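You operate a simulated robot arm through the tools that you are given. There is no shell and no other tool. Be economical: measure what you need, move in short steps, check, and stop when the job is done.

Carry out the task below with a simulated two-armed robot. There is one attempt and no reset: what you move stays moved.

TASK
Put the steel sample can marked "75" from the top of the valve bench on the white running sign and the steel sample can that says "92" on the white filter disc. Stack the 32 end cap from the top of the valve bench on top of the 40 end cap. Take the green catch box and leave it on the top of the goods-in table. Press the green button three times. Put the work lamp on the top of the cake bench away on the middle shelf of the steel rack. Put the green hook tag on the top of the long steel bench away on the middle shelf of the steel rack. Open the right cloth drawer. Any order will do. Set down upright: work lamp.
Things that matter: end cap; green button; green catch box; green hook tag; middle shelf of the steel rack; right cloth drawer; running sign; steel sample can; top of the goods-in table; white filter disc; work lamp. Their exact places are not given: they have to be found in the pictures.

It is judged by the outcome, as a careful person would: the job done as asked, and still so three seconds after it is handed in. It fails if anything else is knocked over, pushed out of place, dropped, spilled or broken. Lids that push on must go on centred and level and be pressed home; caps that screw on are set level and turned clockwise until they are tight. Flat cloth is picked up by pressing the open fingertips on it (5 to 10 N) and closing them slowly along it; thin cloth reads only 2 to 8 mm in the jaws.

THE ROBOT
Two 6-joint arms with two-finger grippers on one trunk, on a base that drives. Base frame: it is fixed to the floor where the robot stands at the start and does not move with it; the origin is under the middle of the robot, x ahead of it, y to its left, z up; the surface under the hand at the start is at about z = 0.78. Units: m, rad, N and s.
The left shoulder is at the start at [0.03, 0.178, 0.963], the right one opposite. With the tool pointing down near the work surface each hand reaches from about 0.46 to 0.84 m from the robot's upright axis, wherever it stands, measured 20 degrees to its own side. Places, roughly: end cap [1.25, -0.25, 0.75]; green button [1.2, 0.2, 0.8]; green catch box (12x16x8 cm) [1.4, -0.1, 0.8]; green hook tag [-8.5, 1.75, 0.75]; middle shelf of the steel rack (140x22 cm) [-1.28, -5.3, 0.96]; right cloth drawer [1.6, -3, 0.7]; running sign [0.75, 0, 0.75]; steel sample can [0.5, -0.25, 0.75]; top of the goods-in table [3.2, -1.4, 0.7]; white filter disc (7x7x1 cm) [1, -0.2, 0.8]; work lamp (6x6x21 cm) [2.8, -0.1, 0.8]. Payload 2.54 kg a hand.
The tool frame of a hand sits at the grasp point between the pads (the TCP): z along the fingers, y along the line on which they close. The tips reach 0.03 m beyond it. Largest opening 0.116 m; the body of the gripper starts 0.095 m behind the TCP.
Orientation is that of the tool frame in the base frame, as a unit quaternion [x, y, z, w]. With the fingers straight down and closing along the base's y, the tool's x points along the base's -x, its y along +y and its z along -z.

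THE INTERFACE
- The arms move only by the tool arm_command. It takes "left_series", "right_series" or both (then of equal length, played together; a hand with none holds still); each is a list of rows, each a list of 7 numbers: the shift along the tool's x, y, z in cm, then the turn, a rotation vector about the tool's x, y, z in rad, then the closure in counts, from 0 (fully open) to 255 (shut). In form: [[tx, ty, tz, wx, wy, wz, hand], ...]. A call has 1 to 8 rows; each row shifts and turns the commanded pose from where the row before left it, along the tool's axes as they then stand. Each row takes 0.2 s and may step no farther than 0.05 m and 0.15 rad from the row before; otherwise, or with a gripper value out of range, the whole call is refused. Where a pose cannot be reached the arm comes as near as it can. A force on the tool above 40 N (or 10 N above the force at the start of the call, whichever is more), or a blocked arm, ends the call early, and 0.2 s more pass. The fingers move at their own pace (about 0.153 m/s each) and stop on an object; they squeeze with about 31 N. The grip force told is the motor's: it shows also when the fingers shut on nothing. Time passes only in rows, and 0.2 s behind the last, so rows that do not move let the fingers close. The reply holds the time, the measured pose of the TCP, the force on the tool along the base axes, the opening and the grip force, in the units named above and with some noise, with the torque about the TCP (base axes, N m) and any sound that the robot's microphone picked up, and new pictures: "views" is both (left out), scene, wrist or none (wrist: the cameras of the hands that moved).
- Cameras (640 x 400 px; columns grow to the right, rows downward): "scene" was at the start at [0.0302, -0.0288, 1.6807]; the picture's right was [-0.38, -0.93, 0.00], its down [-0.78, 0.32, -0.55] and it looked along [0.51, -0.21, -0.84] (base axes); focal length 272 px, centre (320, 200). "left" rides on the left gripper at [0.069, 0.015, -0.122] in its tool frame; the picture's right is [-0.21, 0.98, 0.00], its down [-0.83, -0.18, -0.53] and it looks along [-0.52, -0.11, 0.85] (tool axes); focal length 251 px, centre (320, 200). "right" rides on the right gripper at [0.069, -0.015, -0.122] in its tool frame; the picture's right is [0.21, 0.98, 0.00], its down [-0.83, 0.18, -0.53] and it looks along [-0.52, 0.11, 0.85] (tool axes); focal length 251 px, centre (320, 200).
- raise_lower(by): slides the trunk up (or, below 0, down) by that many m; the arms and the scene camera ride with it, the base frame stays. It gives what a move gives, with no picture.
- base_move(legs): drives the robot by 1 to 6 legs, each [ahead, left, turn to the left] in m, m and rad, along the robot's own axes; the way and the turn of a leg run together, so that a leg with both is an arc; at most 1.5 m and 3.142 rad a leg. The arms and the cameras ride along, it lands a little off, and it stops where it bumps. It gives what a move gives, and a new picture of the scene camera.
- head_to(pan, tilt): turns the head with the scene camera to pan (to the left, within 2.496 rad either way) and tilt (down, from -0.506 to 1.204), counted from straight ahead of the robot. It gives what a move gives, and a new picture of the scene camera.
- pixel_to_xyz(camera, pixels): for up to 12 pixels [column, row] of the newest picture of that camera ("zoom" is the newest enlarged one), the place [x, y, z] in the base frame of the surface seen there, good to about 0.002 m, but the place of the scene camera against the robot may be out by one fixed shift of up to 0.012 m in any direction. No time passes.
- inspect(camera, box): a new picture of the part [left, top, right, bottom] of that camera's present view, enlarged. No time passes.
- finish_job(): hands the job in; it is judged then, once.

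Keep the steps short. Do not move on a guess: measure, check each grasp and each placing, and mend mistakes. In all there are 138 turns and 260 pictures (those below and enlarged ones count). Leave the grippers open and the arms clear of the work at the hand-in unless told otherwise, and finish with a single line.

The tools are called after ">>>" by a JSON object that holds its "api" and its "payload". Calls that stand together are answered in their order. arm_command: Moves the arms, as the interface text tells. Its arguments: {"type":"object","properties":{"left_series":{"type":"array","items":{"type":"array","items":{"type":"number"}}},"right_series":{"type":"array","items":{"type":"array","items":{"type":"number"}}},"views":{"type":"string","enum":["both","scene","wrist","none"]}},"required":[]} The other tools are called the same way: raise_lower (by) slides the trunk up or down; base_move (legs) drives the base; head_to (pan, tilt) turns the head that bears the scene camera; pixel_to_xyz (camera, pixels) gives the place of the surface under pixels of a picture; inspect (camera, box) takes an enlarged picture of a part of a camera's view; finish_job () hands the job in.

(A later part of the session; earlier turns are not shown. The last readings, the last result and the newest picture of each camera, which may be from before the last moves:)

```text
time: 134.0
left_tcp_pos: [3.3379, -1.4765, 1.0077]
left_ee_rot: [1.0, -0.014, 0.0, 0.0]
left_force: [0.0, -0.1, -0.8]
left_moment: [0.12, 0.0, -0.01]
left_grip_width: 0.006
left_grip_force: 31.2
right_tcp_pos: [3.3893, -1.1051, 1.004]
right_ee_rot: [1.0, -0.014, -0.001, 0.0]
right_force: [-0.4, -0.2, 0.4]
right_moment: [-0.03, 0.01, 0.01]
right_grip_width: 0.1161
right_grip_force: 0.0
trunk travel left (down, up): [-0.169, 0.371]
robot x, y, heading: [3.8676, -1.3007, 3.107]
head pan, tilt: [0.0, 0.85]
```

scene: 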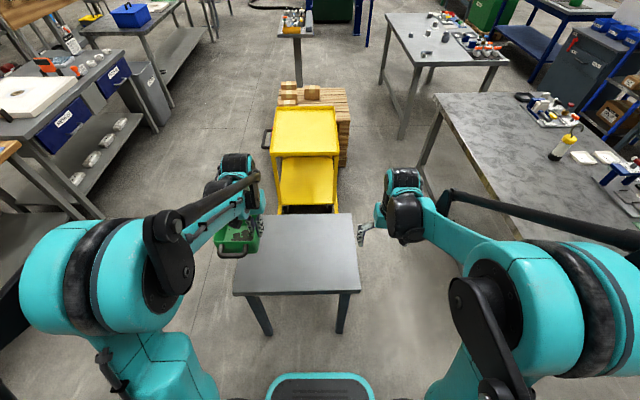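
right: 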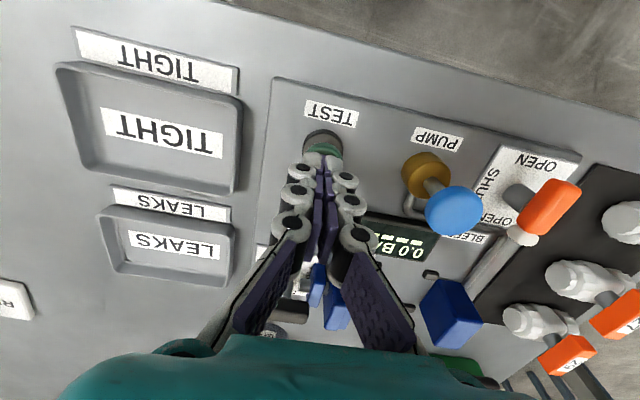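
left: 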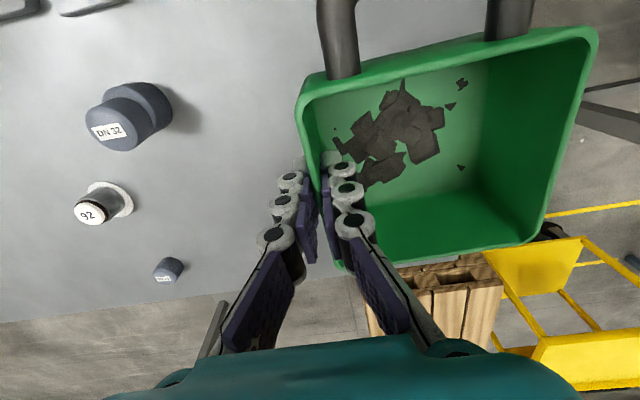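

The robot stands well. I move the box over the table's middle, then lower (trunk 12 cm, remainder with the arm).

>>> {"api": "arm_command", "payload": {"left_series": [[-2.81, -2.78, 0, 0, 0, 0, 255], [-2.81, -2.78, 0, 0, 0, 0, 255], [-2.81, -2.78, 0, 0, 0, 0, 255], [-2.81, -2.78, 0, 0, 0, 0, 255], [-2.81, -2.78, 0, 0, 0, 0, 255], [-2.81, -2.78, 0, 0, 0, 0, 255], [0, 0, 4, 0, 0, 0, 255], [0, 0, 4, 0, 0, 0, 255]], "views": "none"}}

>>> {"api": "raise_lower", "payload": {"by": -0.12}}

>>> {"api": "inspect", "payload": {"camera": "left", "box": [0, 0, 640, 400]}}

```text
time: 135.8
left_tcp_pos: [3.1749, -1.303, 0.9279]
left_ee_rot: [1.0, -0.014, 0.0, 0.001]
left_force: [-0.4, 0.1, -0.7]
left_moment: [0.09, 0.0, 0.02]
left_grip_width: 0.0061
left_grip_force: 30.9
right_tcp_pos: [3.3908, -1.103, 1.0033]
right_ee_rot: [1.0, -0.014, 0.0, 0.0]
right_force: [0.3, -0.6, -1.6]
right_moment: [-0.01, -0.03, -0.01]
right_grip_width: 0.116
right_grip_force: 0.0
trunk travel left (down, up): [-0.169, 0.371]
robot x, y, heading: [3.8658, -1.3002, 3.113]
head pan, tilt: [0.0, 0.85]
```

```text
time: 137.3
left_tcp_pos: [3.1745, -1.3046, 0.8096]
left_ee_rot: [1.0, -0.014, 0.0, 0.0]
left_force: [-0.5, -0.2, -0.3]
left_moment: [0.13, 0.03, 0.01]
left_grip_width: 0.0059
left_grip_force: 31.1
right_tcp_pos: [3.3904, -1.1046, 0.8844]
right_ee_rot: [1.0, -0.015, -0.001, 0.0]
right_force: [-0.3, -0.5, 0.6]
right_moment: [0.04, -0.01, 0.05]
right_grip_width: 0.1159
right_grip_force: 0.0
trunk travel left (down, up): [-0.049, 0.491]
robot x, y, heading: [3.867, -1.2996, 3.115]
head pan, tilt: [0.0, 0.85]
```

```text
1.00 times, centred on (320, 200) of left (not enlarged: the box is as wide or as high as the picture)
```

zoom: 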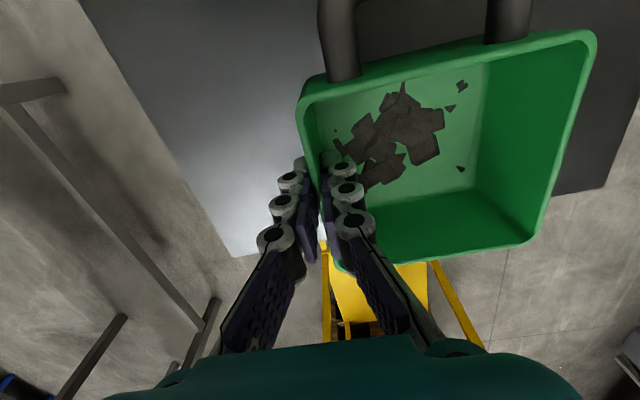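

I check the table's far edge and height beneath the box.

>>> {"api": "pixel_to_xyz", "payload": {"camera": "zoom", "pixels": [[233, 252], [605, 187], [230, 150], [590, 170], [520, 240], [340, 255], [100, 20]]}}

```text
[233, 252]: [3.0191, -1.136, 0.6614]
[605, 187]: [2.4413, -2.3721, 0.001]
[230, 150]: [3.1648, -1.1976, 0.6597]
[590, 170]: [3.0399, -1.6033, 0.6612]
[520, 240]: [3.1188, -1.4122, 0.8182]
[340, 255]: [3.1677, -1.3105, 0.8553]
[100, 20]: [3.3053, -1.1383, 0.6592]
```

Table top z 0.660, box well inside. I lower ~9 cm to contact.

>>> {"api": "arm_command", "payload": {"left_series": [[0, 0, 3, 0, 0, 0, 255], [0, 0, 3, 0, 0, 0, 255], [0, 0, 2.5, 0, 0, 0, 255], [0, 0, 0.5, 0, 0, 0, 255], [0, 0, 0.2, 0, 0, 0, 255], [0, 0, 0, 0, 0, 0, 255]], "views": "none"}}

```text
time: 138.7
left_tcp_pos: [3.1741, -1.3034, 0.7183]
left_ee_rot: [1.0, -0.014, -0.001, 0.0]
left_force: [-1.2, 0.8, 4.5]
left_moment: [0.01, -0.28, 0.02]
left_grip_width: 0.0061
left_grip_force: 31.0
right_tcp_pos: [3.3905, -1.1047, 0.8838]
right_ee_rot: [1.0, -0.013, -0.002, 0.0]
right_force: [-0.6, -1.0, -0.4]
right_moment: [-0.01, -0.02, 0.02]
right_grip_width: 0.1161
right_grip_force: 0.1
trunk travel left (down, up): [-0.049, 0.491]
robot x, y, heading: [3.8683, -1.2983, 3.116]
head pan, tilt: [0.0, 0.85]
```

Contact (4.5 N). I open and lift away.

>>> {"api": "arm_command", "payload": {"left_series": [[0, 0, 0, 0, 0, 0, 200], [0, 0, 0, 0, 0, 0, 130], [0, 0, 0, 0, 0, 0, 130], [0, 0, -3, 0, 0, 0, 130], [0, 0, -4, 0, 0, 0, 130], [0, 0, -4, 0, 0, 0, 130], [0, 0, -4.5, 0, 0, 0, 0], [0, 0, -4.5, 0, 0, 0, 0]], "views": "wrist"}}

>>> {"api": "raise_lower", "payload": {"by": 0.126}}

```text
time: 140.5
left_tcp_pos: [3.1766, -1.3024, 0.9179]
left_ee_rot: [1.0, -0.013, 0.0, 0.0]
left_force: [-0.3, 0.0, -0.1]
left_moment: [-0.01, 0.03, -0.03]
left_grip_width: 0.1162
left_grip_force: 0.1
right_tcp_pos: [3.3913, -1.1052, 0.8845]
right_ee_rot: [1.0, -0.014, 0.0, 0.0]
right_force: [-0.2, -0.1, 0.2]
right_moment: [0.02, -0.02, 0.01]
right_grip_width: 0.116
right_grip_force: 0.1
trunk travel left (down, up): [-0.049, 0.491]
robot x, y, heading: [3.8688, -1.302, 3.119]
head pan, tilt: [0.0, 0.85]
```

left: 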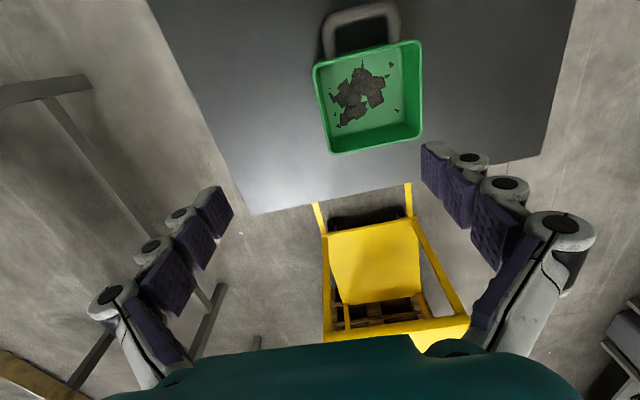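

```text
time: 142.0
left_tcp_pos: [3.1768, -1.3013, 1.0421]
left_ee_rot: [1.0, -0.015, 0.0, 0.0]
left_force: [-0.1, -0.7, 0.4]
left_moment: [-0.03, -0.03, 0.0]
left_grip_width: 0.1159
left_grip_force: 0.0
right_tcp_pos: [3.3908, -1.104, 1.0093]
right_ee_rot: [1.0, -0.015, -0.001, 0.0]
right_force: [0.4, -0.1, 0.2]
right_moment: [-0.01, -0.03, -0.01]
right_grip_width: 0.116
right_grip_force: 0.1
trunk travel left (down, up): [-0.175, 0.365]
robot x, y, heading: [3.8667, -1.3025, 3.115]
head pan, tilt: [0.0, 0.85]
```

The box stands on the goods-in table. The cloth drawer bench is near; I look at it now, with my hands empty.

>>> {"api": "head_to", "payload": {"pan": 0.75, "tilt": 0.45}}

>>> {"api": "inspect", "payload": {"camera": "scene", "box": [260, 110, 560, 260]}}

```text
time: 143.1
left_tcp_pos: [3.1754, -1.3008, 1.0429]
left_ee_rot: [1.0, -0.013, 0.0, 0.0]
left_force: [-0.2, 0.6, -0.3]
left_moment: [0.0, -0.03, 0.03]
left_grip_width: 0.1159
left_grip_force: 0.1
right_tcp_pos: [3.3908, -1.1058, 1.0101]
right_ee_rot: [1.0, -0.014, -0.002, 0.0]
right_force: [-0.3, -0.3, -0.6]
right_moment: [-0.03, 0.03, -0.01]
right_grip_width: 0.1157
right_grip_force: 0.1
trunk travel left (down, up): [-0.175, 0.365]
robot x, y, heading: [3.8685, -1.3002, 3.115]
head pan, tilt: [0.75, 0.45]
```

scene: 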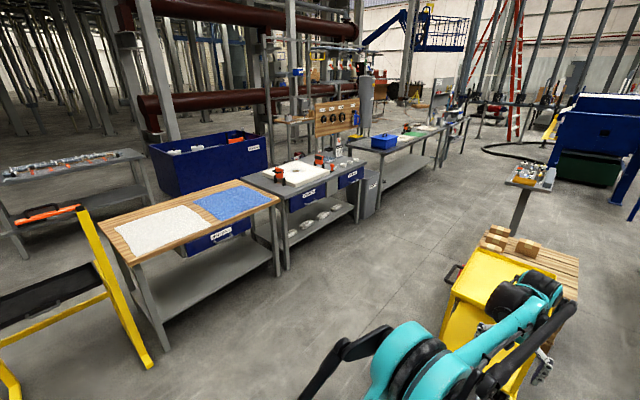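

```text
2.13 times, centred on (410, 185) of scene
```

zoom: 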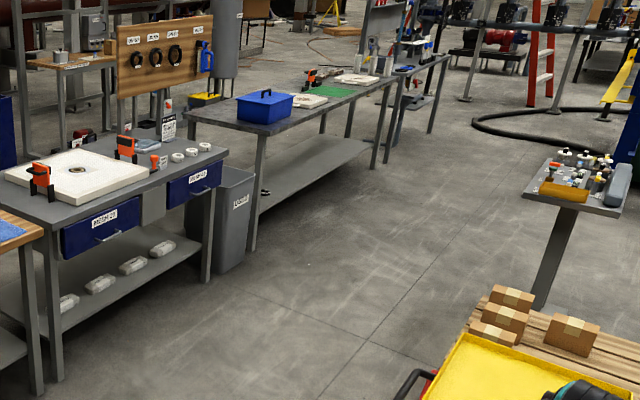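

>>> {"api": "pixel_to_xyz", "payload": {"camera": "zoom", "pixels": [[105, 225], [195, 180], [60, 240], [145, 205], [165, 195], [222, 165], [55, 375], [205, 280], [235, 270], [195, 190], [105, 238]]}}

>>> {"api": "inspect", "payload": {"camera": "scene", "box": [270, 160, 370, 240]}}

>>> {"api": "inspect", "payload": {"camera": "scene", "box": [100, 180, 300, 300]}}

```text
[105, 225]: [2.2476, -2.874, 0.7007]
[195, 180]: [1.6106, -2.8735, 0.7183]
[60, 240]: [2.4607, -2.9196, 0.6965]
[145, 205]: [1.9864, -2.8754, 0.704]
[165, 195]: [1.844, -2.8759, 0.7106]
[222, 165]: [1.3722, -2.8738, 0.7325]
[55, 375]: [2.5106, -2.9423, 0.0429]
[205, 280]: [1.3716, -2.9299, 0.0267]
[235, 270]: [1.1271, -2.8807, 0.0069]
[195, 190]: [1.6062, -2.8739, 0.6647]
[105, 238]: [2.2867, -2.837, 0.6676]
```

```text
5.00 times, centred on (320, 200) of scene
```

zoom: 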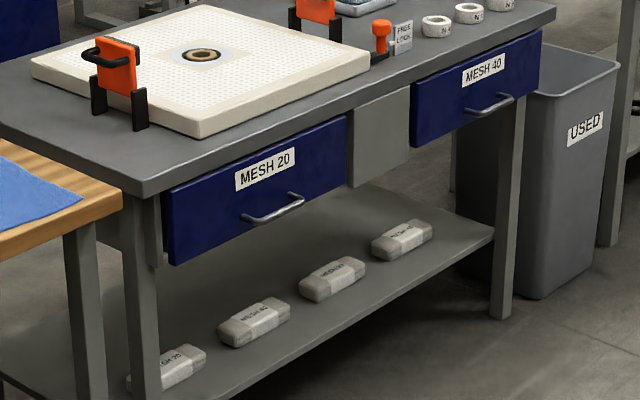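

```text
3.20 times, centred on (200, 240) of scene
```

zoom: 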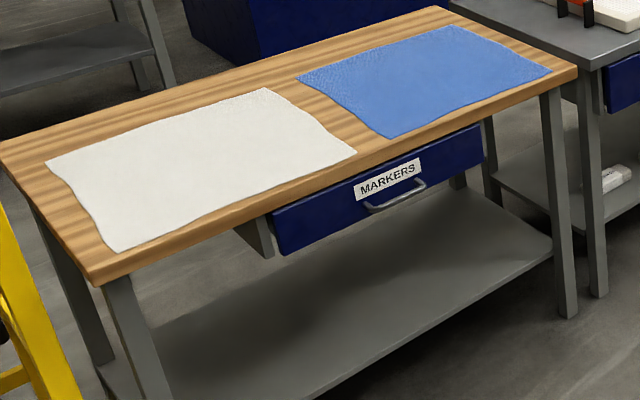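

MESH 40, at x≈1.6, is the right-hand drawer as seen from its front; its position fits [1.6,-3,0.7]. I measure the yellow frame, trolley and pallet for the drive there.

>>> {"api": "pixel_to_xyz", "payload": {"camera": "scene", "pixels": [[150, 362], [80, 212], [10, 375], [30, 215], [448, 330], [470, 252], [480, 235], [500, 237], [165, 345], [280, 273], [510, 165], [515, 225]]}}

```text
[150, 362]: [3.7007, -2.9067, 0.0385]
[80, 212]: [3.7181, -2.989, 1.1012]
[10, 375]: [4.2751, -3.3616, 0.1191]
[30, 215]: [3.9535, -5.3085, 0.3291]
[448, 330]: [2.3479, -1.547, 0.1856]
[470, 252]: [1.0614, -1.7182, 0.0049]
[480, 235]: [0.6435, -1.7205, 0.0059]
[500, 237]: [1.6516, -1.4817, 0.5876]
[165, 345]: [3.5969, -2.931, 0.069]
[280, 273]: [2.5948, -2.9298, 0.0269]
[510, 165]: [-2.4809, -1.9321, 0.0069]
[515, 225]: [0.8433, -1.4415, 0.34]
```

Corridor is clear at y≈-2.2. I pull the left hand in and drive to face the drawer.

>>> {"api": "arm_command", "payload": {"left_series": [[4.5, 1, 0, 0, 0, 0, 0], [4.5, 2, 0, 0, 0, 0, 0], [4.5, 2, 0, 0, 0, 0, 0], [4.5, 2, 0, 0, 0, 0, 0]], "views": "none"}}

>>> {"api": "base_move", "payload": {"legs": [[0, 0, 1.598], [0.87, 0, 0], [0, -1.04, 0], [0, -1.04, 0]]}}

>>> {"api": "head_to", "payload": {"pan": 0, "tilt": 0.9}}

```text
time: 144.1
left_tcp_pos: [3.3553, -1.3766, 1.042]
left_ee_rot: [1.0, -0.014, -0.001, 0.0]
left_force: [0.1, 0.3, -0.4]
left_moment: [0.04, 0.01, 0.01]
left_grip_width: 0.1163
left_grip_force: 0.0
right_tcp_pos: [3.3923, -1.1045, 1.0109]
right_ee_rot: [1.0, -0.014, -0.001, 0.0]
right_force: [-0.5, -0.4, 0.6]
right_moment: [0.02, 0.03, -0.02]
right_grip_width: 0.1159
right_grip_force: 0.0
trunk travel left (down, up): [-0.175, 0.365]
robot x, y, heading: [3.8653, -1.3003, 3.113]
head pan, tilt: [0.75, 0.45]
```

```text
time: 162.5
left_tcp_pos: [1.8786, -2.6735, 1.0425]
left_ee_rot: [0.71, 0.704, -0.001, 0.001]
left_force: [-0.6, -0.4, -0.5]
left_moment: [0.04, -0.02, 0.02]
left_grip_width: 0.1159
left_grip_force: 0.1
right_tcp_pos: [1.6065, -2.6416, 1.0103]
right_ee_rot: [0.71, 0.704, -0.001, 0.001]
right_force: [0.1, 0.6, -1.1]
right_moment: [0.0, -0.01, 0.01]
right_grip_width: 0.1158
right_grip_force: 0.0
trunk travel left (down, up): [-0.175, 0.365]
robot x, y, heading: [1.7934, -2.16, -1.58]
head pan, tilt: [0.75, 0.45]
```

scene: 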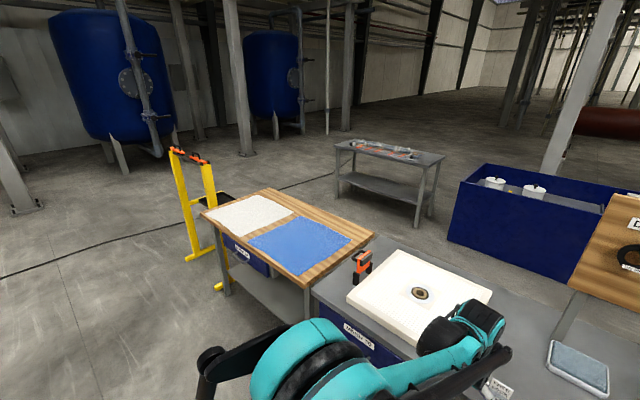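

```text
time: 163.6
left_tcp_pos: [1.8805, -2.6734, 1.0426]
left_ee_rot: [0.71, 0.704, 0.0, 0.0]
left_force: [0.8, -0.2, -0.3]
left_moment: [0.0, 0.03, -0.01]
left_grip_width: 0.1162
left_grip_force: 0.0
right_tcp_pos: [1.6067, -2.6412, 1.0094]
right_ee_rot: [0.71, 0.704, -0.001, 0.0]
right_force: [0.2, 0.4, -0.8]
right_moment: [0.02, -0.01, 0.02]
right_grip_width: 0.1159
right_grip_force: 0.1
trunk travel left (down, up): [-0.175, 0.365]
robot x, y, heading: [1.7976, -2.1606, -1.578]
head pan, tilt: [0.0, 0.901]
```

scene: 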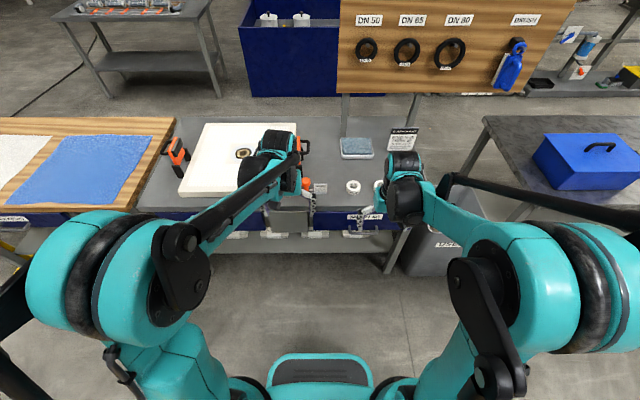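

I turn the right hand to point forward (pitch -90° about its y), in place, in two parts.

>>> {"api": "arm_command", "payload": {"right_series": [[0, 0, 0, 0, -0.143, 0, 0], [0, 0, 0, 0, -0.143, 0, 0], [0, 0, 0, 0, -0.143, 0, 0], [0, 0, 0, 0, -0.143, 0, 0], [0, 0, 0, 0, -0.143, 0, 0], [0, 0, 0, 0, -0.143, 0, 0], [0, 0, 0, 0, -0.143, 0, 0], [0, 0, 0, 0, -0.143, 0, 0]], "views": "none"}}

>>> {"api": "arm_command", "payload": {"right_series": [[0, 0, 0, 0, -0.143, 0, 0], [0, 0, 0, 0, -0.143, 0, 0], [0, 0, 0, 0, -0.143, 0, 0], [0, 0, 0, 0, 0, 0.143, 0], [0, 0, 0, 0, 0, 0.143, 0], [0, 0, 0, 0, 0, 0.143, 0], [0, 0, 0, 0, 0, 0.143, 0], [0, 0, 0, 0, 0, 0.143, 0]], "views": "wrist"}}

```text
time: 165.4
left_tcp_pos: [1.8798, -2.6729, 1.0438]
left_ee_rot: [0.71, 0.704, -0.001, 0.0]
left_force: [0.4, 1.1, 0.0]
left_moment: [0.0, 0.0, -0.02]
left_grip_width: 0.116
left_grip_force: 0.2
right_tcp_pos: [1.6071, -2.649, 1.0554]
right_ee_rot: [0.596, 0.592, -0.385, 0.382]
right_force: [-0.4, -0.4, 0.0]
right_moment: [0.0, 0.0, 0.02]
right_grip_width: 0.116
right_grip_force: 0.0
right hand out of reach, approached as far as the arm can: row 7, 8
trunk travel left (down, up): [-0.175, 0.365]
robot x, y, heading: [1.7945, -2.1639, -1.578]
head pan, tilt: [0.0, 0.901]
```

```text
time: 167.2
left_tcp_pos: [1.8808, -2.673, 1.0422]
left_ee_rot: [0.71, 0.704, 0.0, 0.0]
left_force: [0.0, -0.4, 0.1]
left_moment: [0.03, -0.03, 0.0]
left_grip_width: 0.1159
left_grip_force: 0.1
right_tcp_pos: [1.6093, -2.6656, 1.1579]
right_ee_rot: [0.644, 0.29, -0.295, 0.643]
right_force: [-0.6, 0.0, -0.2]
right_moment: [0.01, 0.02, 0.0]
right_grip_width: 0.1162
right_grip_force: 0.1
right hand out of reach, approached as far as the arm can: row 1, 2, 3, 4
trunk travel left (down, up): [-0.175, 0.365]
robot x, y, heading: [1.7917, -2.1596, -1.579]
head pan, tilt: [0.0, 0.901]
```

right: 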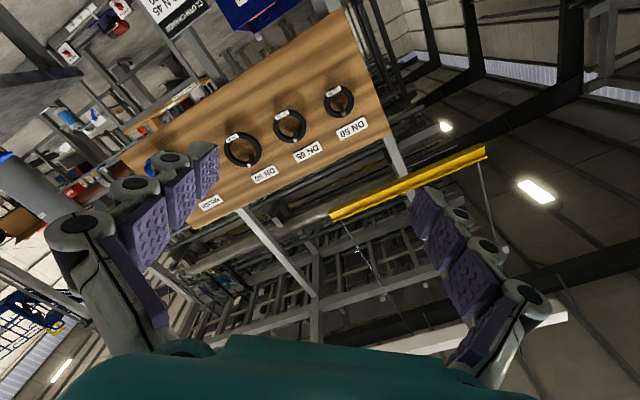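

At this short reach a level hand is too near the body. I back the base 14 cm, then finish the roll while reaching forward.

>>> {"api": "base_move", "payload": {"legs": [[-0.14, 0, 0]]}}

>>> {"api": "arm_command", "payload": {"right_series": [[0, 0, 3, 0, 0, 0.143, 0], [0, 0, 3, 0, 0, 0.143, 0], [0, 0, 3, 0, 0, 0.143, 0], [0, 0, 3, 0, 0, 0.143, 0], [0, 0, 1, 0, 0, 0.143, 0], [0, 0, 0, 0, 0, 0.143, 0], [0, 0, 0, 0, 0, 0, 0]], "views": "wrist"}}

```text
time: 168.5
left_tcp_pos: [1.8819, -2.5316, 1.0423]
left_ee_rot: [0.709, 0.705, -0.001, 0.0]
left_force: [0.0, 1.1, -0.5]
left_moment: [-0.09, -0.01, -0.01]
left_grip_width: 0.1158
left_grip_force: 0.2
right_tcp_pos: [1.6116, -2.5243, 1.159]
right_ee_rot: [0.643, 0.292, -0.296, 0.643]
right_force: [0.2, 0.4, 0.3]
right_moment: [0.03, 0.0, 0.02]
right_grip_width: 0.1161
right_grip_force: 0.0
trunk travel left (down, up): [-0.175, 0.365]
robot x, y, heading: [1.7935, -2.0234, -1.575]
head pan, tilt: [0.0, 0.901]
```

scene: 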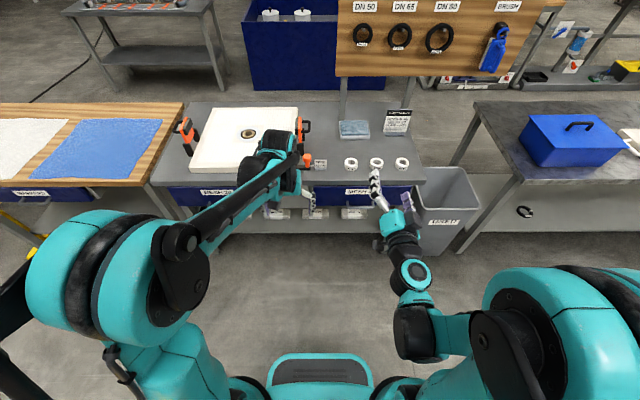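

```text
time: 170.1
left_tcp_pos: [1.8812, -2.5329, 1.0427]
left_ee_rot: [0.71, 0.704, 0.0, 0.0]
left_force: [0.0, -0.5, -0.6]
left_moment: [-0.01, -0.02, 0.01]
left_grip_width: 0.1161
left_grip_force: 0.1
right_tcp_pos: [1.6104, -2.6569, 1.1583]
right_ee_rot: [0.707, -0.004, -0.001, 0.707]
right_force: [0.4, 0.0, -0.4]
right_moment: [-0.02, -0.03, 0.04]
right_grip_width: 0.116
right_grip_force: 0.3
trunk travel left (down, up): [-0.175, 0.365]
robot x, y, heading: [1.793, -2.0234, -1.582]
head pan, tilt: [0.0, 0.901]
```

right: 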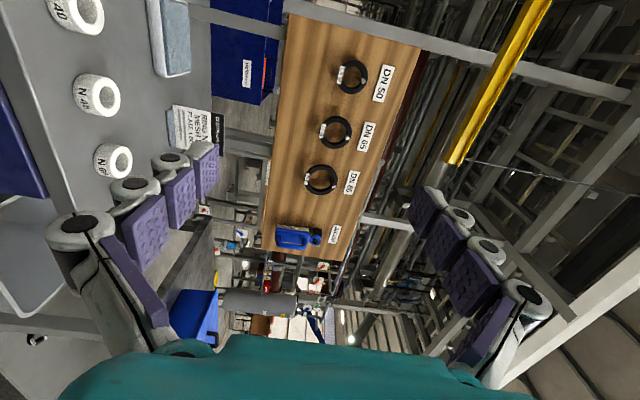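

The hand now points at the bench, closing vertically. I lower the trunk 17 cm and the hand about 28 cm to handle height, still 18 cm in front.

>>> {"api": "raise_lower", "payload": {"by": -0.17}}

>>> {"api": "arm_command", "payload": {"right_series": [[0, -4.5, 0, 0, 0, 0, 0], [0, -4.5, 0, 0, 0, 0, 0], [0, -4.5, 0, 0, 0, 0, 0], [0, -4.5, 0, 0, 0, 0, 0], [0, -4.5, 0, 0, 0, 0, 0], [0, -4.5, 0, 0, 0, 0, 0], [0, 0, 0, 0, 0, 0, 0]], "views": "wrist"}}

```text
time: 172.0
left_tcp_pos: [1.8815, -2.5331, 0.8732]
left_ee_rot: [0.71, 0.705, 0.0, 0.0]
left_force: [0.9, 0.1, 0.1]
left_moment: [0.03, 0.03, -0.01]
left_grip_width: 0.1159
left_grip_force: 0.1
right_tcp_pos: [1.61, -2.6562, 0.9892]
right_ee_rot: [0.707, -0.003, -0.002, 0.707]
right_force: [0.0, 0.7, 0.3]
right_moment: [-0.03, -0.01, -0.03]
right_grip_width: 0.1162
right_grip_force: 0.0
trunk travel left (down, up): [-0.005, 0.535]
robot x, y, heading: [1.7948, -2.0228, -1.577]
head pan, tilt: [0.0, 0.901]
```

```text
time: 173.6
left_tcp_pos: [1.8823, -2.5338, 0.8728]
left_ee_rot: [0.71, 0.705, -0.001, 0.0]
left_force: [0.3, 0.4, 0.3]
left_moment: [0.01, 0.01, 0.01]
left_grip_width: 0.1159
left_grip_force: 0.1
right_tcp_pos: [1.6093, -2.7661, 0.8344]
right_ee_rot: [0.708, -0.003, -0.002, 0.706]
right_force: [-0.6, -1.3, -0.5]
right_moment: [0.01, 0.02, 0.01]
right_grip_width: 0.116
right_grip_force: 0.1
right hand out of reach, approached as far as the arm can: row 2, 3, 4, 5, 6
trunk travel left (down, up): [-0.005, 0.535]
robot x, y, heading: [1.7916, -2.0214, -1.578]
head pan, tilt: [0.0, 0.901]
```

right: 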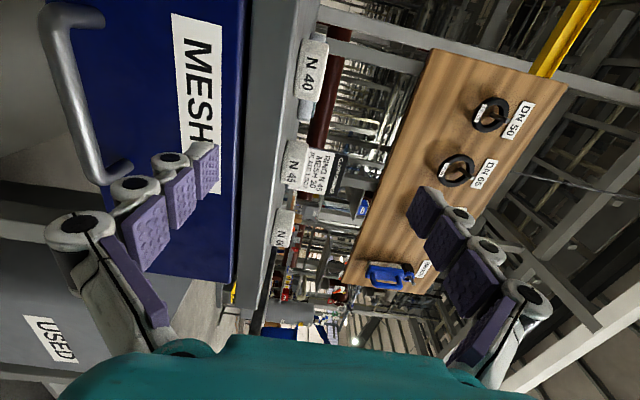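

Low and level is out of reach. A 45° forward-down hand still grips the bar with the bench edge clear, so I tilt the hand down 45° (about its x) while pulling back a little.

>>> {"api": "arm_command", "payload": {"right_series": [[0, 0, -1.5, 0.131, 0, 0, 0], [0, 0, -1.5, 0.131, 0, 0, 0], [0, 0, -1.5, 0.131, 0, 0, 0], [0, 0, -1.5, 0.131, 0, 0, 0], [0, 0, -1.5, 0.131, 0, 0, 0], [0, 0, -1.5, 0.131, 0, 0, 0], [0, 0, 0, 0, 0, 0, 0]], "views": "wrist"}}

```text
time: 175.2
left_tcp_pos: [1.8818, -2.5332, 0.872]
left_ee_rot: [0.709, 0.705, 0.0, 0.0]
left_force: [-0.4, 0.4, 0.8]
left_moment: [-0.04, 0.01, 0.01]
left_grip_width: 0.116
left_grip_force: 0.1
right_tcp_pos: [1.6184, -2.6959, 0.8592]
right_ee_rot: [0.903, 0.008, 0.006, 0.429]
right_force: [-0.4, -0.3, 0.2]
right_moment: [0.01, 0.01, -0.03]
right_grip_width: 0.1159
right_grip_force: 0.0
right hand out of reach, approached as far as the arm can: row 1, 2
trunk travel left (down, up): [-0.005, 0.535]
robot x, y, heading: [1.7948, -2.0207, -1.58]
head pan, tilt: [0.0, 0.901]
```

right: 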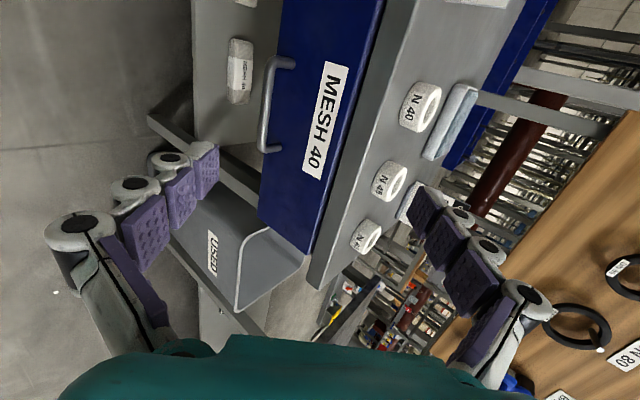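

Now I see the MESH 40 handle at (265,105). I measure it.

>>> {"api": "pixel_to_xyz", "payload": {"camera": "right", "pixels": [[264, 110], [267, 85], [264, 140], [275, 150], [290, 64], [310, 120], [270, 170], [345, 110], [372, 112]]}}

>>> {"api": "inspect", "payload": {"camera": "right", "box": [230, 40, 350, 180]}}

```text
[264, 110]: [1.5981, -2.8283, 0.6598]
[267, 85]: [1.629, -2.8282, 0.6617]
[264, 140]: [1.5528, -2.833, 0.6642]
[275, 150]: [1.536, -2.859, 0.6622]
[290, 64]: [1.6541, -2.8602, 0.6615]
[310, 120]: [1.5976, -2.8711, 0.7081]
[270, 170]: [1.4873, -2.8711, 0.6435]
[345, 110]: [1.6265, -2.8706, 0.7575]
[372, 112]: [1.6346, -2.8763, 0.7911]
```

```text
2.86 times, centred on (290, 110) of right
```

zoom: 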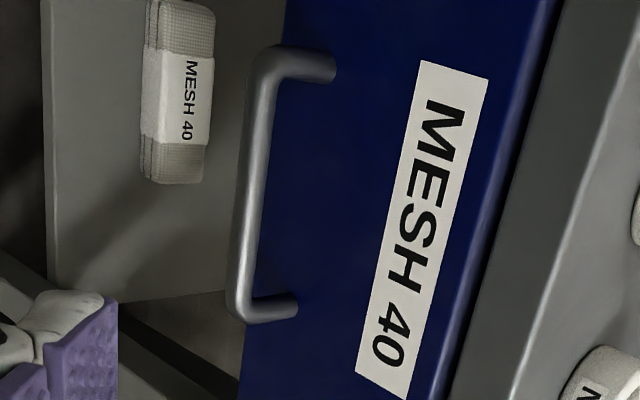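

Handle bar axis ≈ (1.597,-2.832,0.660), drawer face y -2.871. I line up with the bar, fingers part-closed to 4 cm, and advance to 5 cm short.

>>> {"api": "arm_command", "payload": {"right_series": [[-1.05, -3.4, 0, 0, 0, 0, 167], [-1.05, -3.4, 0, 0, 0, 0, 167], [0, 0, 4, 0, 0, 0, 167], [0, 0, 4, 0, 0, 0, 167], [0, 0, 4, 0, 0, 0, 167], [0, 0, 4, 0, 0, 0, 167], [0, 0, 0, 0, 0, 0, 167]], "views": "wrist"}}

```text
time: 176.8
left_tcp_pos: [1.8817, -2.5342, 0.8721]
left_ee_rot: [0.709, 0.705, 0.0, 0.001]
left_force: [0.0, 0.2, 0.0]
left_moment: [-0.01, -0.02, 0.0]
left_grip_width: 0.116
left_grip_force: 0.1
right_tcp_pos: [1.5971, -2.7775, 0.7059]
right_ee_rot: [0.903, 0.009, 0.005, 0.429]
right_force: [-0.2, 0.5, -0.1]
right_moment: [0.0, -0.01, 0.02]
right_grip_width: 0.0403
right_grip_force: 0.0
trunk travel left (down, up): [-0.005, 0.535]
robot x, y, heading: [1.7942, -2.0175, -1.58]
head pan, tilt: [0.0, 0.901]
```

right: 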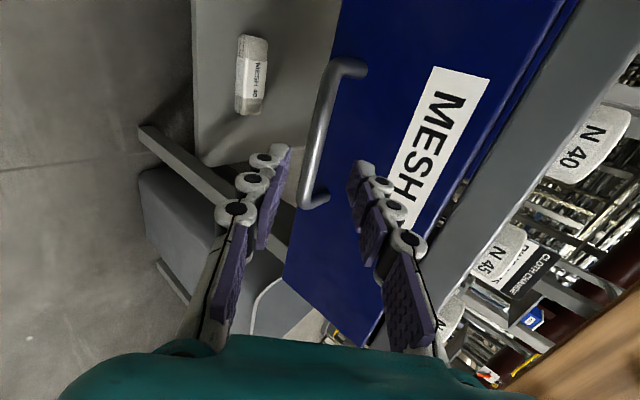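

The bar lies between the fingers. I advance 5.3 cm and close.

>>> {"api": "arm_command", "payload": {"right_series": [[0, 0, 2.7, 0, 0, 0, 167], [0, 0, 2.6, 0, 0, 0, 167], [0, 0, 0, 0, 0, 0, 167], [0, 0, 0, 0, 0, 0, 255], [0, 0, 0, 0, 0, 0, 255]], "views": "wrist"}}

```text
time: 178.0
left_tcp_pos: [1.8823, -2.5332, 0.8733]
left_ee_rot: [0.71, 0.705, 0.0, 0.0]
left_force: [0.0, 0.5, 0.3]
left_moment: [-0.01, -0.01, 0.01]
left_grip_width: 0.116
left_grip_force: 0.1
right_tcp_pos: [1.5987, -2.8164, 0.6701]
right_ee_rot: [0.904, 0.009, 0.006, 0.427]
right_force: [2.4, 22.4, -16.4]
right_moment: [0.68, -0.05, -0.3]
right_grip_width: 0.0132
right_grip_force: 39.7
trunk travel left (down, up): [-0.005, 0.535]
robot x, y, heading: [1.7939, -2.0246, -1.574]
head pan, tilt: [0.0, 0.901]
```

right: 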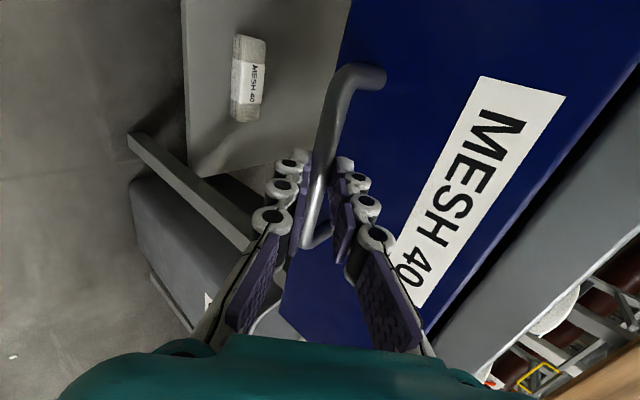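

Bar gripped. Before pulling, I look behind the robot for room to back up.

>>> {"api": "arm_command", "payload": {"right_series": [[0, -0.3, 0, 0, 0, 0, 255], [0, 0, 0, 0, 0, 0, 255]], "views": "none"}}

>>> {"api": "head_to", "payload": {"pan": 2.49, "tilt": 1.0}}

```text
time: 178.6
left_tcp_pos: [1.8811, -2.5332, 0.8722]
left_ee_rot: [0.71, 0.705, 0.0, 0.0]
left_force: [-0.5, 0.2, -1.1]
left_moment: [0.02, 0.01, 0.01]
left_grip_width: 0.116
left_grip_force: 0.1
right_tcp_pos: [1.599, -2.8172, 0.6699]
right_ee_rot: [0.903, 0.009, 0.005, 0.43]
right_force: [-3.1, 12.4, -7.8]
right_moment: [0.3, -0.39, 0.02]
right_grip_width: 0.0132
right_grip_force: 39.3
trunk travel left (down, up): [-0.005, 0.535]
robot x, y, heading: [1.7967, -2.0221, -1.579]
head pan, tilt: [0.0, 0.901]
```

```text
time: 180.9
left_tcp_pos: [1.8807, -2.5323, 0.8729]
left_ee_rot: [0.709, 0.705, 0.0, 0.0]
left_force: [-0.5, 0.5, -0.1]
left_moment: [0.02, 0.02, 0.03]
left_grip_width: 0.116
left_grip_force: 0.1
right_tcp_pos: [1.5989, -2.8168, 0.6697]
right_ee_rot: [0.903, 0.009, 0.005, 0.429]
right_force: [-9.1, -0.1, 1.4]
right_moment: [-0.05, 0.03, -0.42]
right_grip_width: 0.0131
right_grip_force: 39.5
trunk travel left (down, up): [-0.005, 0.535]
robot x, y, heading: [1.7954, -2.022, -1.579]
head pan, tilt: [2.491, 1.0]
```

scene: 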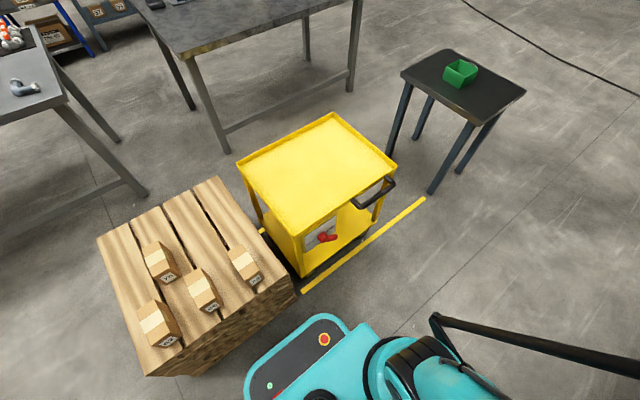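

>>> {"api": "pixel_to_xyz", "payload": {"camera": "scene", "pixels": [[320, 318], [250, 375], [296, 293], [200, 372], [145, 372], [302, 285], [345, 255], [372, 228], [100, 238]]}}

```text
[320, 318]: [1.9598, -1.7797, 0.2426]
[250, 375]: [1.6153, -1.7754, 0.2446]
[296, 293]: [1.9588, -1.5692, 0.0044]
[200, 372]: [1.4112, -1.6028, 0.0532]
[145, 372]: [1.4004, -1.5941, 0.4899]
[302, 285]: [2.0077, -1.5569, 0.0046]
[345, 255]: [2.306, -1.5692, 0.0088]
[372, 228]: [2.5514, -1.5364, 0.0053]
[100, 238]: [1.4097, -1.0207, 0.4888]
```

Pallet edge is 17 cm behind the base. I pull the drawer by backing 0.12 m, then by arm for the rest.

>>> {"api": "base_move", "payload": {"legs": [[-0.12, 0, 0]]}}

>>> {"api": "arm_command", "payload": {"right_series": [[0, -1.26, -1.55, 0, 0, 0, 255], [0, -1.26, -1.55, 0, 0, 0, 255], [0, -1.26, -1.55, 0, 0, 0, 255], [0, -1.26, -1.55, 0, 0, 0, 255], [0, 0, 0, 0, 0, 0, 255]], "views": "wrist"}}

```text
time: 182.1
left_tcp_pos: [1.8821, -2.4151, 0.8735]
left_ee_rot: [0.709, 0.705, 0.001, 0.0]
left_force: [0.9, -0.9, -0.6]
left_moment: [-0.01, 0.0, 0.02]
left_grip_width: 0.116
left_grip_force: 0.0
right_tcp_pos: [1.5996, -2.6973, 0.6706]
right_ee_rot: [0.903, 0.009, 0.005, 0.43]
right_force: [-24.3, 1.3, 3.8]
right_moment: [-0.02, 0.29, -0.67]
right_grip_width: 0.013
right_grip_force: 39.5
trunk travel left (down, up): [-0.005, 0.535]
robot x, y, heading: [1.7932, -1.9061, -1.577]
head pan, tilt: [2.491, 1.0]
```

scene: 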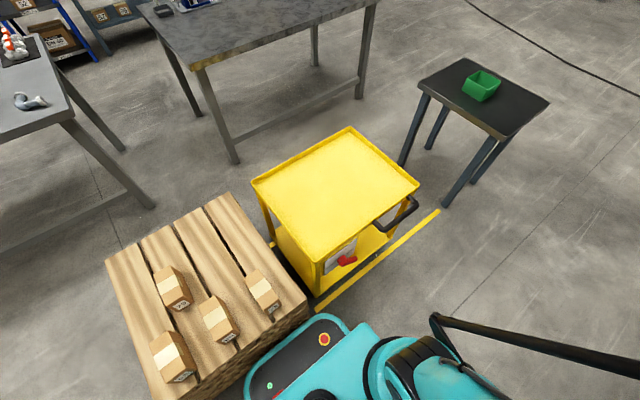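

```text
time: 183.3
left_tcp_pos: [1.8834, -2.4149, 0.8719]
left_ee_rot: [0.709, 0.706, 0.0, 0.0]
left_force: [-0.5, -0.2, -0.1]
left_moment: [0.0, 0.02, -0.03]
left_grip_width: 0.1159
left_grip_force: 0.1
right_tcp_pos: [1.5984, -2.6178, 0.6698]
right_ee_rot: [0.903, 0.01, 0.005, 0.428]
right_force: [8.9, 1.4, -13.1]
right_moment: [0.28, -0.31, -0.02]
right_grip_width: 0.013
right_grip_force: 40.2
trunk travel left (down, up): [-0.005, 0.535]
robot x, y, heading: [1.7945, -1.901, -1.575]
head pan, tilt: [2.491, 1.0]
```

right: 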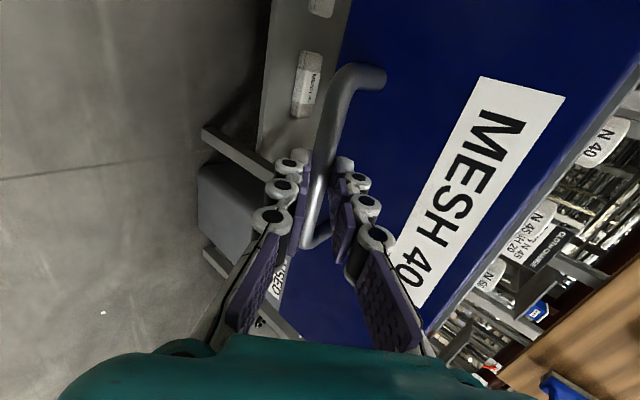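

The drawer is 20 cm out. I pull 6 cm more, unless it comes to a stop.

>>> {"api": "arm_command", "payload": {"right_series": [[0, -1.26, -1.55, 0, 0, 0, 255], [0, -1.26, -1.55, 0, 0, 0, 255], [0, -1.26, -1.55, 0, 0, 0, 255], [0, 0, 0, 0, 0, 0, 255]], "views": "none"}}

>>> {"api": "head_to", "payload": {"pan": 0, "tilt": 1.0}}

```text
time: 183.9
left_tcp_pos: [1.8826, -2.4145, 0.871]
left_ee_rot: [0.709, 0.705, 0.001, 0.001]
left_force: [-0.5, -0.1, -0.4]
left_moment: [0.0, -0.01, 0.02]
left_grip_width: 0.1163
left_grip_force: 0.0
right_tcp_pos: [1.6, -2.5935, 0.6705]
right_ee_rot: [0.906, 0.01, 0.006, 0.423]
right_force: [1.3, 2.6, -19.0]
right_moment: [0.39, -0.01, -0.31]
right_grip_width: 0.0131
right_grip_force: 39.6
right hand out of reach, approached as far as the arm can: row 2
trunk travel left (down, up): [-0.005, 0.535]
robot x, y, heading: [1.7961, -1.9021, -1.577]
head pan, tilt: [2.491, 1.0]
stopped in row 2 (right hand): the force on the tool passed its limit at 44 N (the readings are from after the stop); the commanded pose is now the measured one
```

```text
time: 186.1
left_tcp_pos: [1.8833, -2.4153, 0.8717]
left_ee_rot: [0.709, 0.706, 0.001, -0.001]
left_force: [-0.4, 0.4, 0.3]
left_moment: [0.0, -0.02, 0.02]
left_grip_width: 0.1161
left_grip_force: 0.1
right_tcp_pos: [1.5997, -2.5946, 0.6694]
right_ee_rot: [0.906, 0.011, 0.007, 0.424]
right_force: [5.6, 0.7, -27.0]
right_moment: [0.49, -0.32, 0.01]
right_grip_width: 0.0132
right_grip_force: 39.6
trunk travel left (down, up): [-0.005, 0.535]
robot x, y, heading: [1.7935, -1.906, -1.578]
head pan, tilt: [0.0, 1.0]
```

scene: 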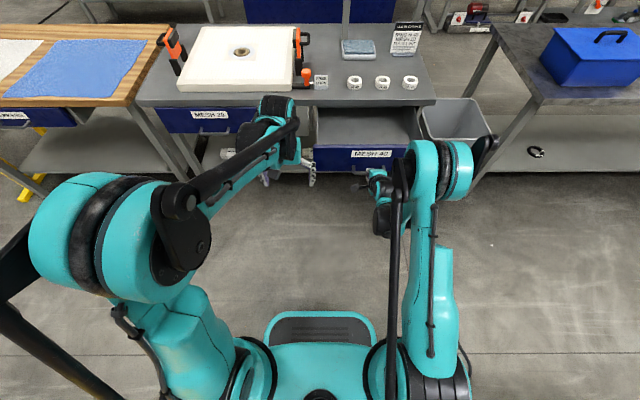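

Drawer is 22 cm open. I open the fingers and back off along the tool.

>>> {"api": "arm_command", "payload": {"right_series": [[0, 0, 0, 0, 0, 0, 200], [0, 0, 0, 0, 0, 0, 160], [0, 0, -1, 0, 0, 0, 160], [0, 0, -1.5, 0, 0, 0, 160], [0, 0, -1.5, 0, 0, 0, 160], [0, 0, -1.5, 0, 0, 0, 160], [0, 0, -1.5, 0, 0, 0, 160]], "views": "wrist"}}

```text
time: 187.7
left_tcp_pos: [1.8834, -2.4137, 0.8736]
left_ee_rot: [0.709, 0.705, 0.0, 0.0]
left_force: [-0.5, 0.7, 0.2]
left_moment: [0.01, -0.01, 0.01]
left_grip_width: 0.1161
left_grip_force: 0.1
right_tcp_pos: [1.5972, -2.5515, 0.726]
right_ee_rot: [0.905, 0.011, 0.007, 0.424]
right_force: [-0.1, -0.8, 0.1]
right_moment: [0.0, -0.01, 0.0]
right_grip_width: 0.0432
right_grip_force: 0.0
right hand out of reach, approached as far as the arm can: row 4, 5, 7
trunk travel left (down, up): [-0.005, 0.535]
robot x, y, heading: [1.7957, -1.9038, -1.58]
head pan, tilt: [0.0, 1.0]
```

right: 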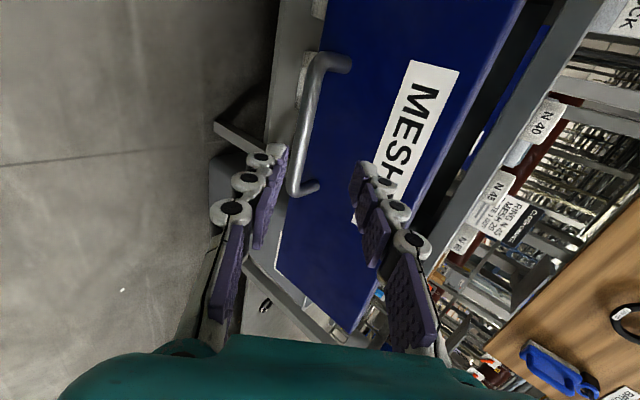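

Fingers are clear of the bar. I raise the trunk, and look toward the steel rack at (-1.28,-5.3).

>>> {"api": "raise_lower", "payload": {"by": 0.3}}

>>> {"api": "head_to", "payload": {"pan": -0.73, "tilt": 0.2}}

>>> {"api": "inspect", "payload": {"camera": "scene", "box": [200, 100, 440, 250]}}

```text
time: 190.7
left_tcp_pos: [1.8836, -2.4138, 1.1727]
left_ee_rot: [0.709, 0.705, 0.0, 0.0]
left_force: [-0.2, -0.4, -0.3]
left_moment: [-0.02, 0.02, -0.03]
left_grip_width: 0.116
left_grip_force: 0.0
right_tcp_pos: [1.5968, -2.5513, 1.0249]
right_ee_rot: [0.905, 0.011, 0.006, 0.425]
right_force: [0.5, 0.8, -0.2]
right_moment: [0.01, -0.02, 0.05]
right_grip_width: 0.0432
right_grip_force: 0.1
trunk travel left (down, up): [-0.305, 0.235]
robot x, y, heading: [1.7935, -1.9048, -1.574]
head pan, tilt: [0.0, 1.0]
```

```text
time: 191.9
left_tcp_pos: [1.883, -2.414, 1.1725]
left_ee_rot: [0.709, 0.705, 0.0, 0.0]
left_force: [-0.4, -0.3, -0.4]
left_moment: [0.02, -0.01, 0.01]
left_grip_width: 0.1158
left_grip_force: 0.0
right_tcp_pos: [1.5983, -2.5509, 1.0257]
right_ee_rot: [0.905, 0.011, 0.006, 0.424]
right_force: [-0.3, 0.1, -0.1]
right_moment: [0.0, -0.01, 0.0]
right_grip_width: 0.0431
right_grip_force: 0.0
trunk travel left (down, up): [-0.305, 0.235]
robot x, y, heading: [1.7969, -1.9042, -1.576]
head pan, tilt: [-0.73, 0.201]
```

scene: 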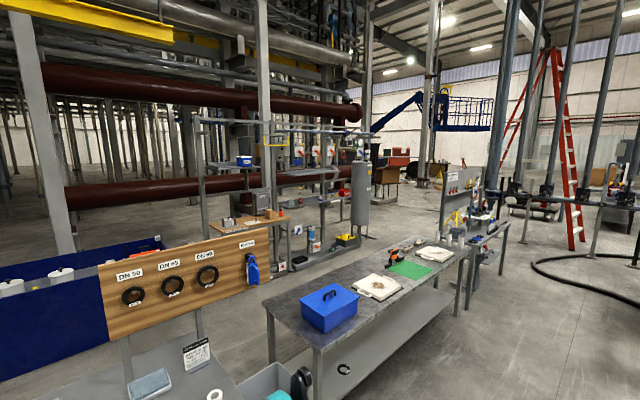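

```text
2.67 times, centred on (320, 175) of scene
```

zoom: 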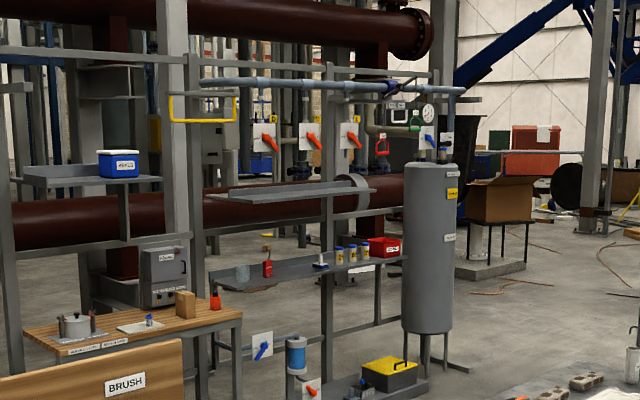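

I see shelves: an upper one at zoom (300,190), a middle at (310,262), a lower at (360,385). I measure them.

>>> {"api": "pixel_to_xyz", "payload": {"camera": "zoom", "pixels": [[225, 196], [370, 188], [215, 278], [300, 270], [400, 255], [240, 262], [375, 245], [330, 262], [268, 265], [340, 255], [385, 375], [300, 310]]}}

```text
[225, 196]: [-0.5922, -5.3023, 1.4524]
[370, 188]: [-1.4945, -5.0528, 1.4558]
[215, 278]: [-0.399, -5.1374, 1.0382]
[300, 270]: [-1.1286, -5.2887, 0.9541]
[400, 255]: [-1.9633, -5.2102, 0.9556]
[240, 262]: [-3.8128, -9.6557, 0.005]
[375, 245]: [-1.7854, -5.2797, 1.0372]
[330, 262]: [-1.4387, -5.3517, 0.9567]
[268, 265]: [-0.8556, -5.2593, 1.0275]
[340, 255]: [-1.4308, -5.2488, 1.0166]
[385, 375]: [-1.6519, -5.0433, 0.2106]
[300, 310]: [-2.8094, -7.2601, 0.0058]
```

Middle shelf: z≈0.956, front y≈-5.19, about 0.5 m below the next shelf; free space near x≈-1.1. A hand tilted ~40° suits both the bench and the shelf, so I roll the right hand back -90° to close sideways, keeping the tilt.

>>> {"api": "arm_command", "payload": {"right_series": [[0, 0, 0, 0, 0, -0.143, 0], [0, 0, 0, 0, 0, -0.143, 0], [0, 0, 0, 0, 0, -0.143, 0], [0, 0, 0, 0, 0, -0.143, 0], [0, 0, 0, 0, 0, -0.143, 0], [0, 0, 0, 0, 0, -0.143, 0], [0, 0, 0, 0, 0, -0.143, 0], [0, 0, 0, 0, 0, -0.143, 0]], "views": "none"}}

>>> {"api": "arm_command", "payload": {"right_series": [[0, 0, 0, 0, 0, -0.143, 0], [0, 0, 0, 0, 0, -0.143, 0], [0, 0, 0, 0, 0, -0.143, 0], [0, 0, 0, 0, 0, 0, 0]], "views": "none"}}

>>> {"api": "raise_lower", "payload": {"by": 0.1}}

>>> {"api": "base_move", "payload": {"legs": [[0.12, 0, 0], [0, 1.05, 0], [0, 1.08, 0], [-1.4, 0, 0], [-1.5, 0, 0]]}}

```text
time: 193.7
left_tcp_pos: [1.883, -2.4136, 1.1733]
left_ee_rot: [0.71, 0.705, 0.0, 0.0]
left_force: [0.0, 0.3, 0.7]
left_moment: [-0.02, 0.0, 0.0]
left_grip_width: 0.1158
left_grip_force: 0.1
right_tcp_pos: [1.5977, -2.5496, 1.0266]
right_ee_rot: [0.756, 0.499, -0.225, 0.36]
right_force: [0.3, -0.3, -0.3]
right_moment: [0.0, -0.02, 0.0]
right_grip_width: 0.1159
right_grip_force: 0.0
trunk travel left (down, up): [-0.305, 0.235]
robot x, y, heading: [1.7939, -1.8991, -1.578]
head pan, tilt: [-0.73, 0.201]
```

```text
time: 194.7
left_tcp_pos: [1.8842, -2.4139, 1.1728]
left_ee_rot: [0.709, 0.705, 0.0, 0.0]
left_force: [-0.4, 0.1, -0.1]
left_moment: [0.01, 0.02, 0.0]
left_grip_width: 0.116
left_grip_force: 0.0
right_tcp_pos: [1.5968, -2.5509, 1.0259]
right_ee_rot: [0.631, 0.649, -0.296, 0.305]
right_force: [-0.8, -0.2, 0.3]
right_moment: [-0.02, 0.01, 0.01]
right_grip_width: 0.1158
right_grip_force: 0.0
trunk travel left (down, up): [-0.305, 0.235]
robot x, y, heading: [1.7985, -1.9054, -1.574]
head pan, tilt: [-0.73, 0.201]
```

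```text
time: 196.0
left_tcp_pos: [1.8828, -2.4148, 1.2718]
left_ee_rot: [0.708, 0.706, 0.0, 0.0]
left_force: [0.8, 0.2, -0.8]
left_moment: [0.0, 0.01, 0.02]
left_grip_width: 0.1161
left_grip_force: 0.1
right_tcp_pos: [1.5978, -2.5513, 1.1266]
right_ee_rot: [0.633, 0.648, -0.296, 0.304]
right_force: [0.5, 0.4, 0.8]
right_moment: [-0.03, 0.0, 0.0]
right_grip_width: 0.1159
right_grip_force: 0.1
trunk travel left (down, up): [-0.405, 0.135]
robot x, y, heading: [1.7939, -1.8998, -1.577]
head pan, tilt: [-0.73, 0.201]
```

```text
time: 221.0
left_tcp_pos: [3.9727, 0.3819, 1.2729]
left_ee_rot: [0.701, 0.713, 0.0, -0.001]
left_force: [0.1, 0.5, -0.8]
left_moment: [0.03, 0.01, -0.01]
left_grip_width: 0.1159
left_grip_force: 0.1
right_tcp_pos: [3.6907, 0.2364, 1.1252]
right_ee_rot: [0.626, 0.655, -0.293, 0.307]
right_force: [-0.3, 0.5, -0.1]
right_moment: [0.01, 0.05, 0.03]
right_grip_width: 0.116
right_grip_force: 0.0
trunk travel left (down, up): [-0.405, 0.135]
robot x, y, heading: [3.8719, 0.889, -1.55]
head pan, tilt: [-0.73, 0.201]
```

scene: 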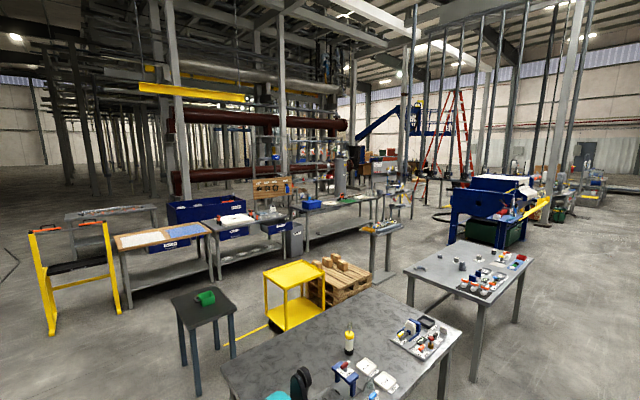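

The green box looks odd in this view; I enlarge it.

>>> {"api": "inspect", "payload": {"camera": "scene", "box": [160, 260, 300, 350]}}

```text
4.44 times, centred on (230, 305) of scene
```

zoom: 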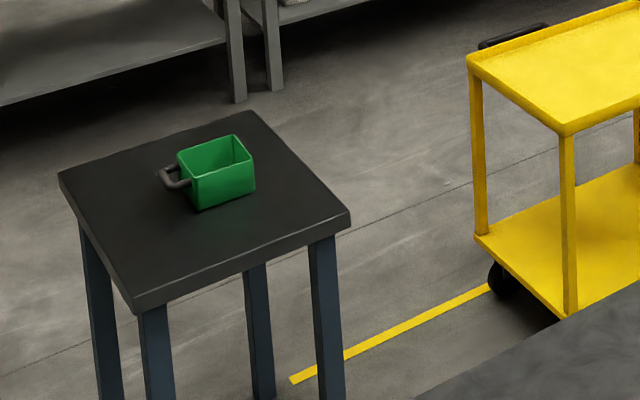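

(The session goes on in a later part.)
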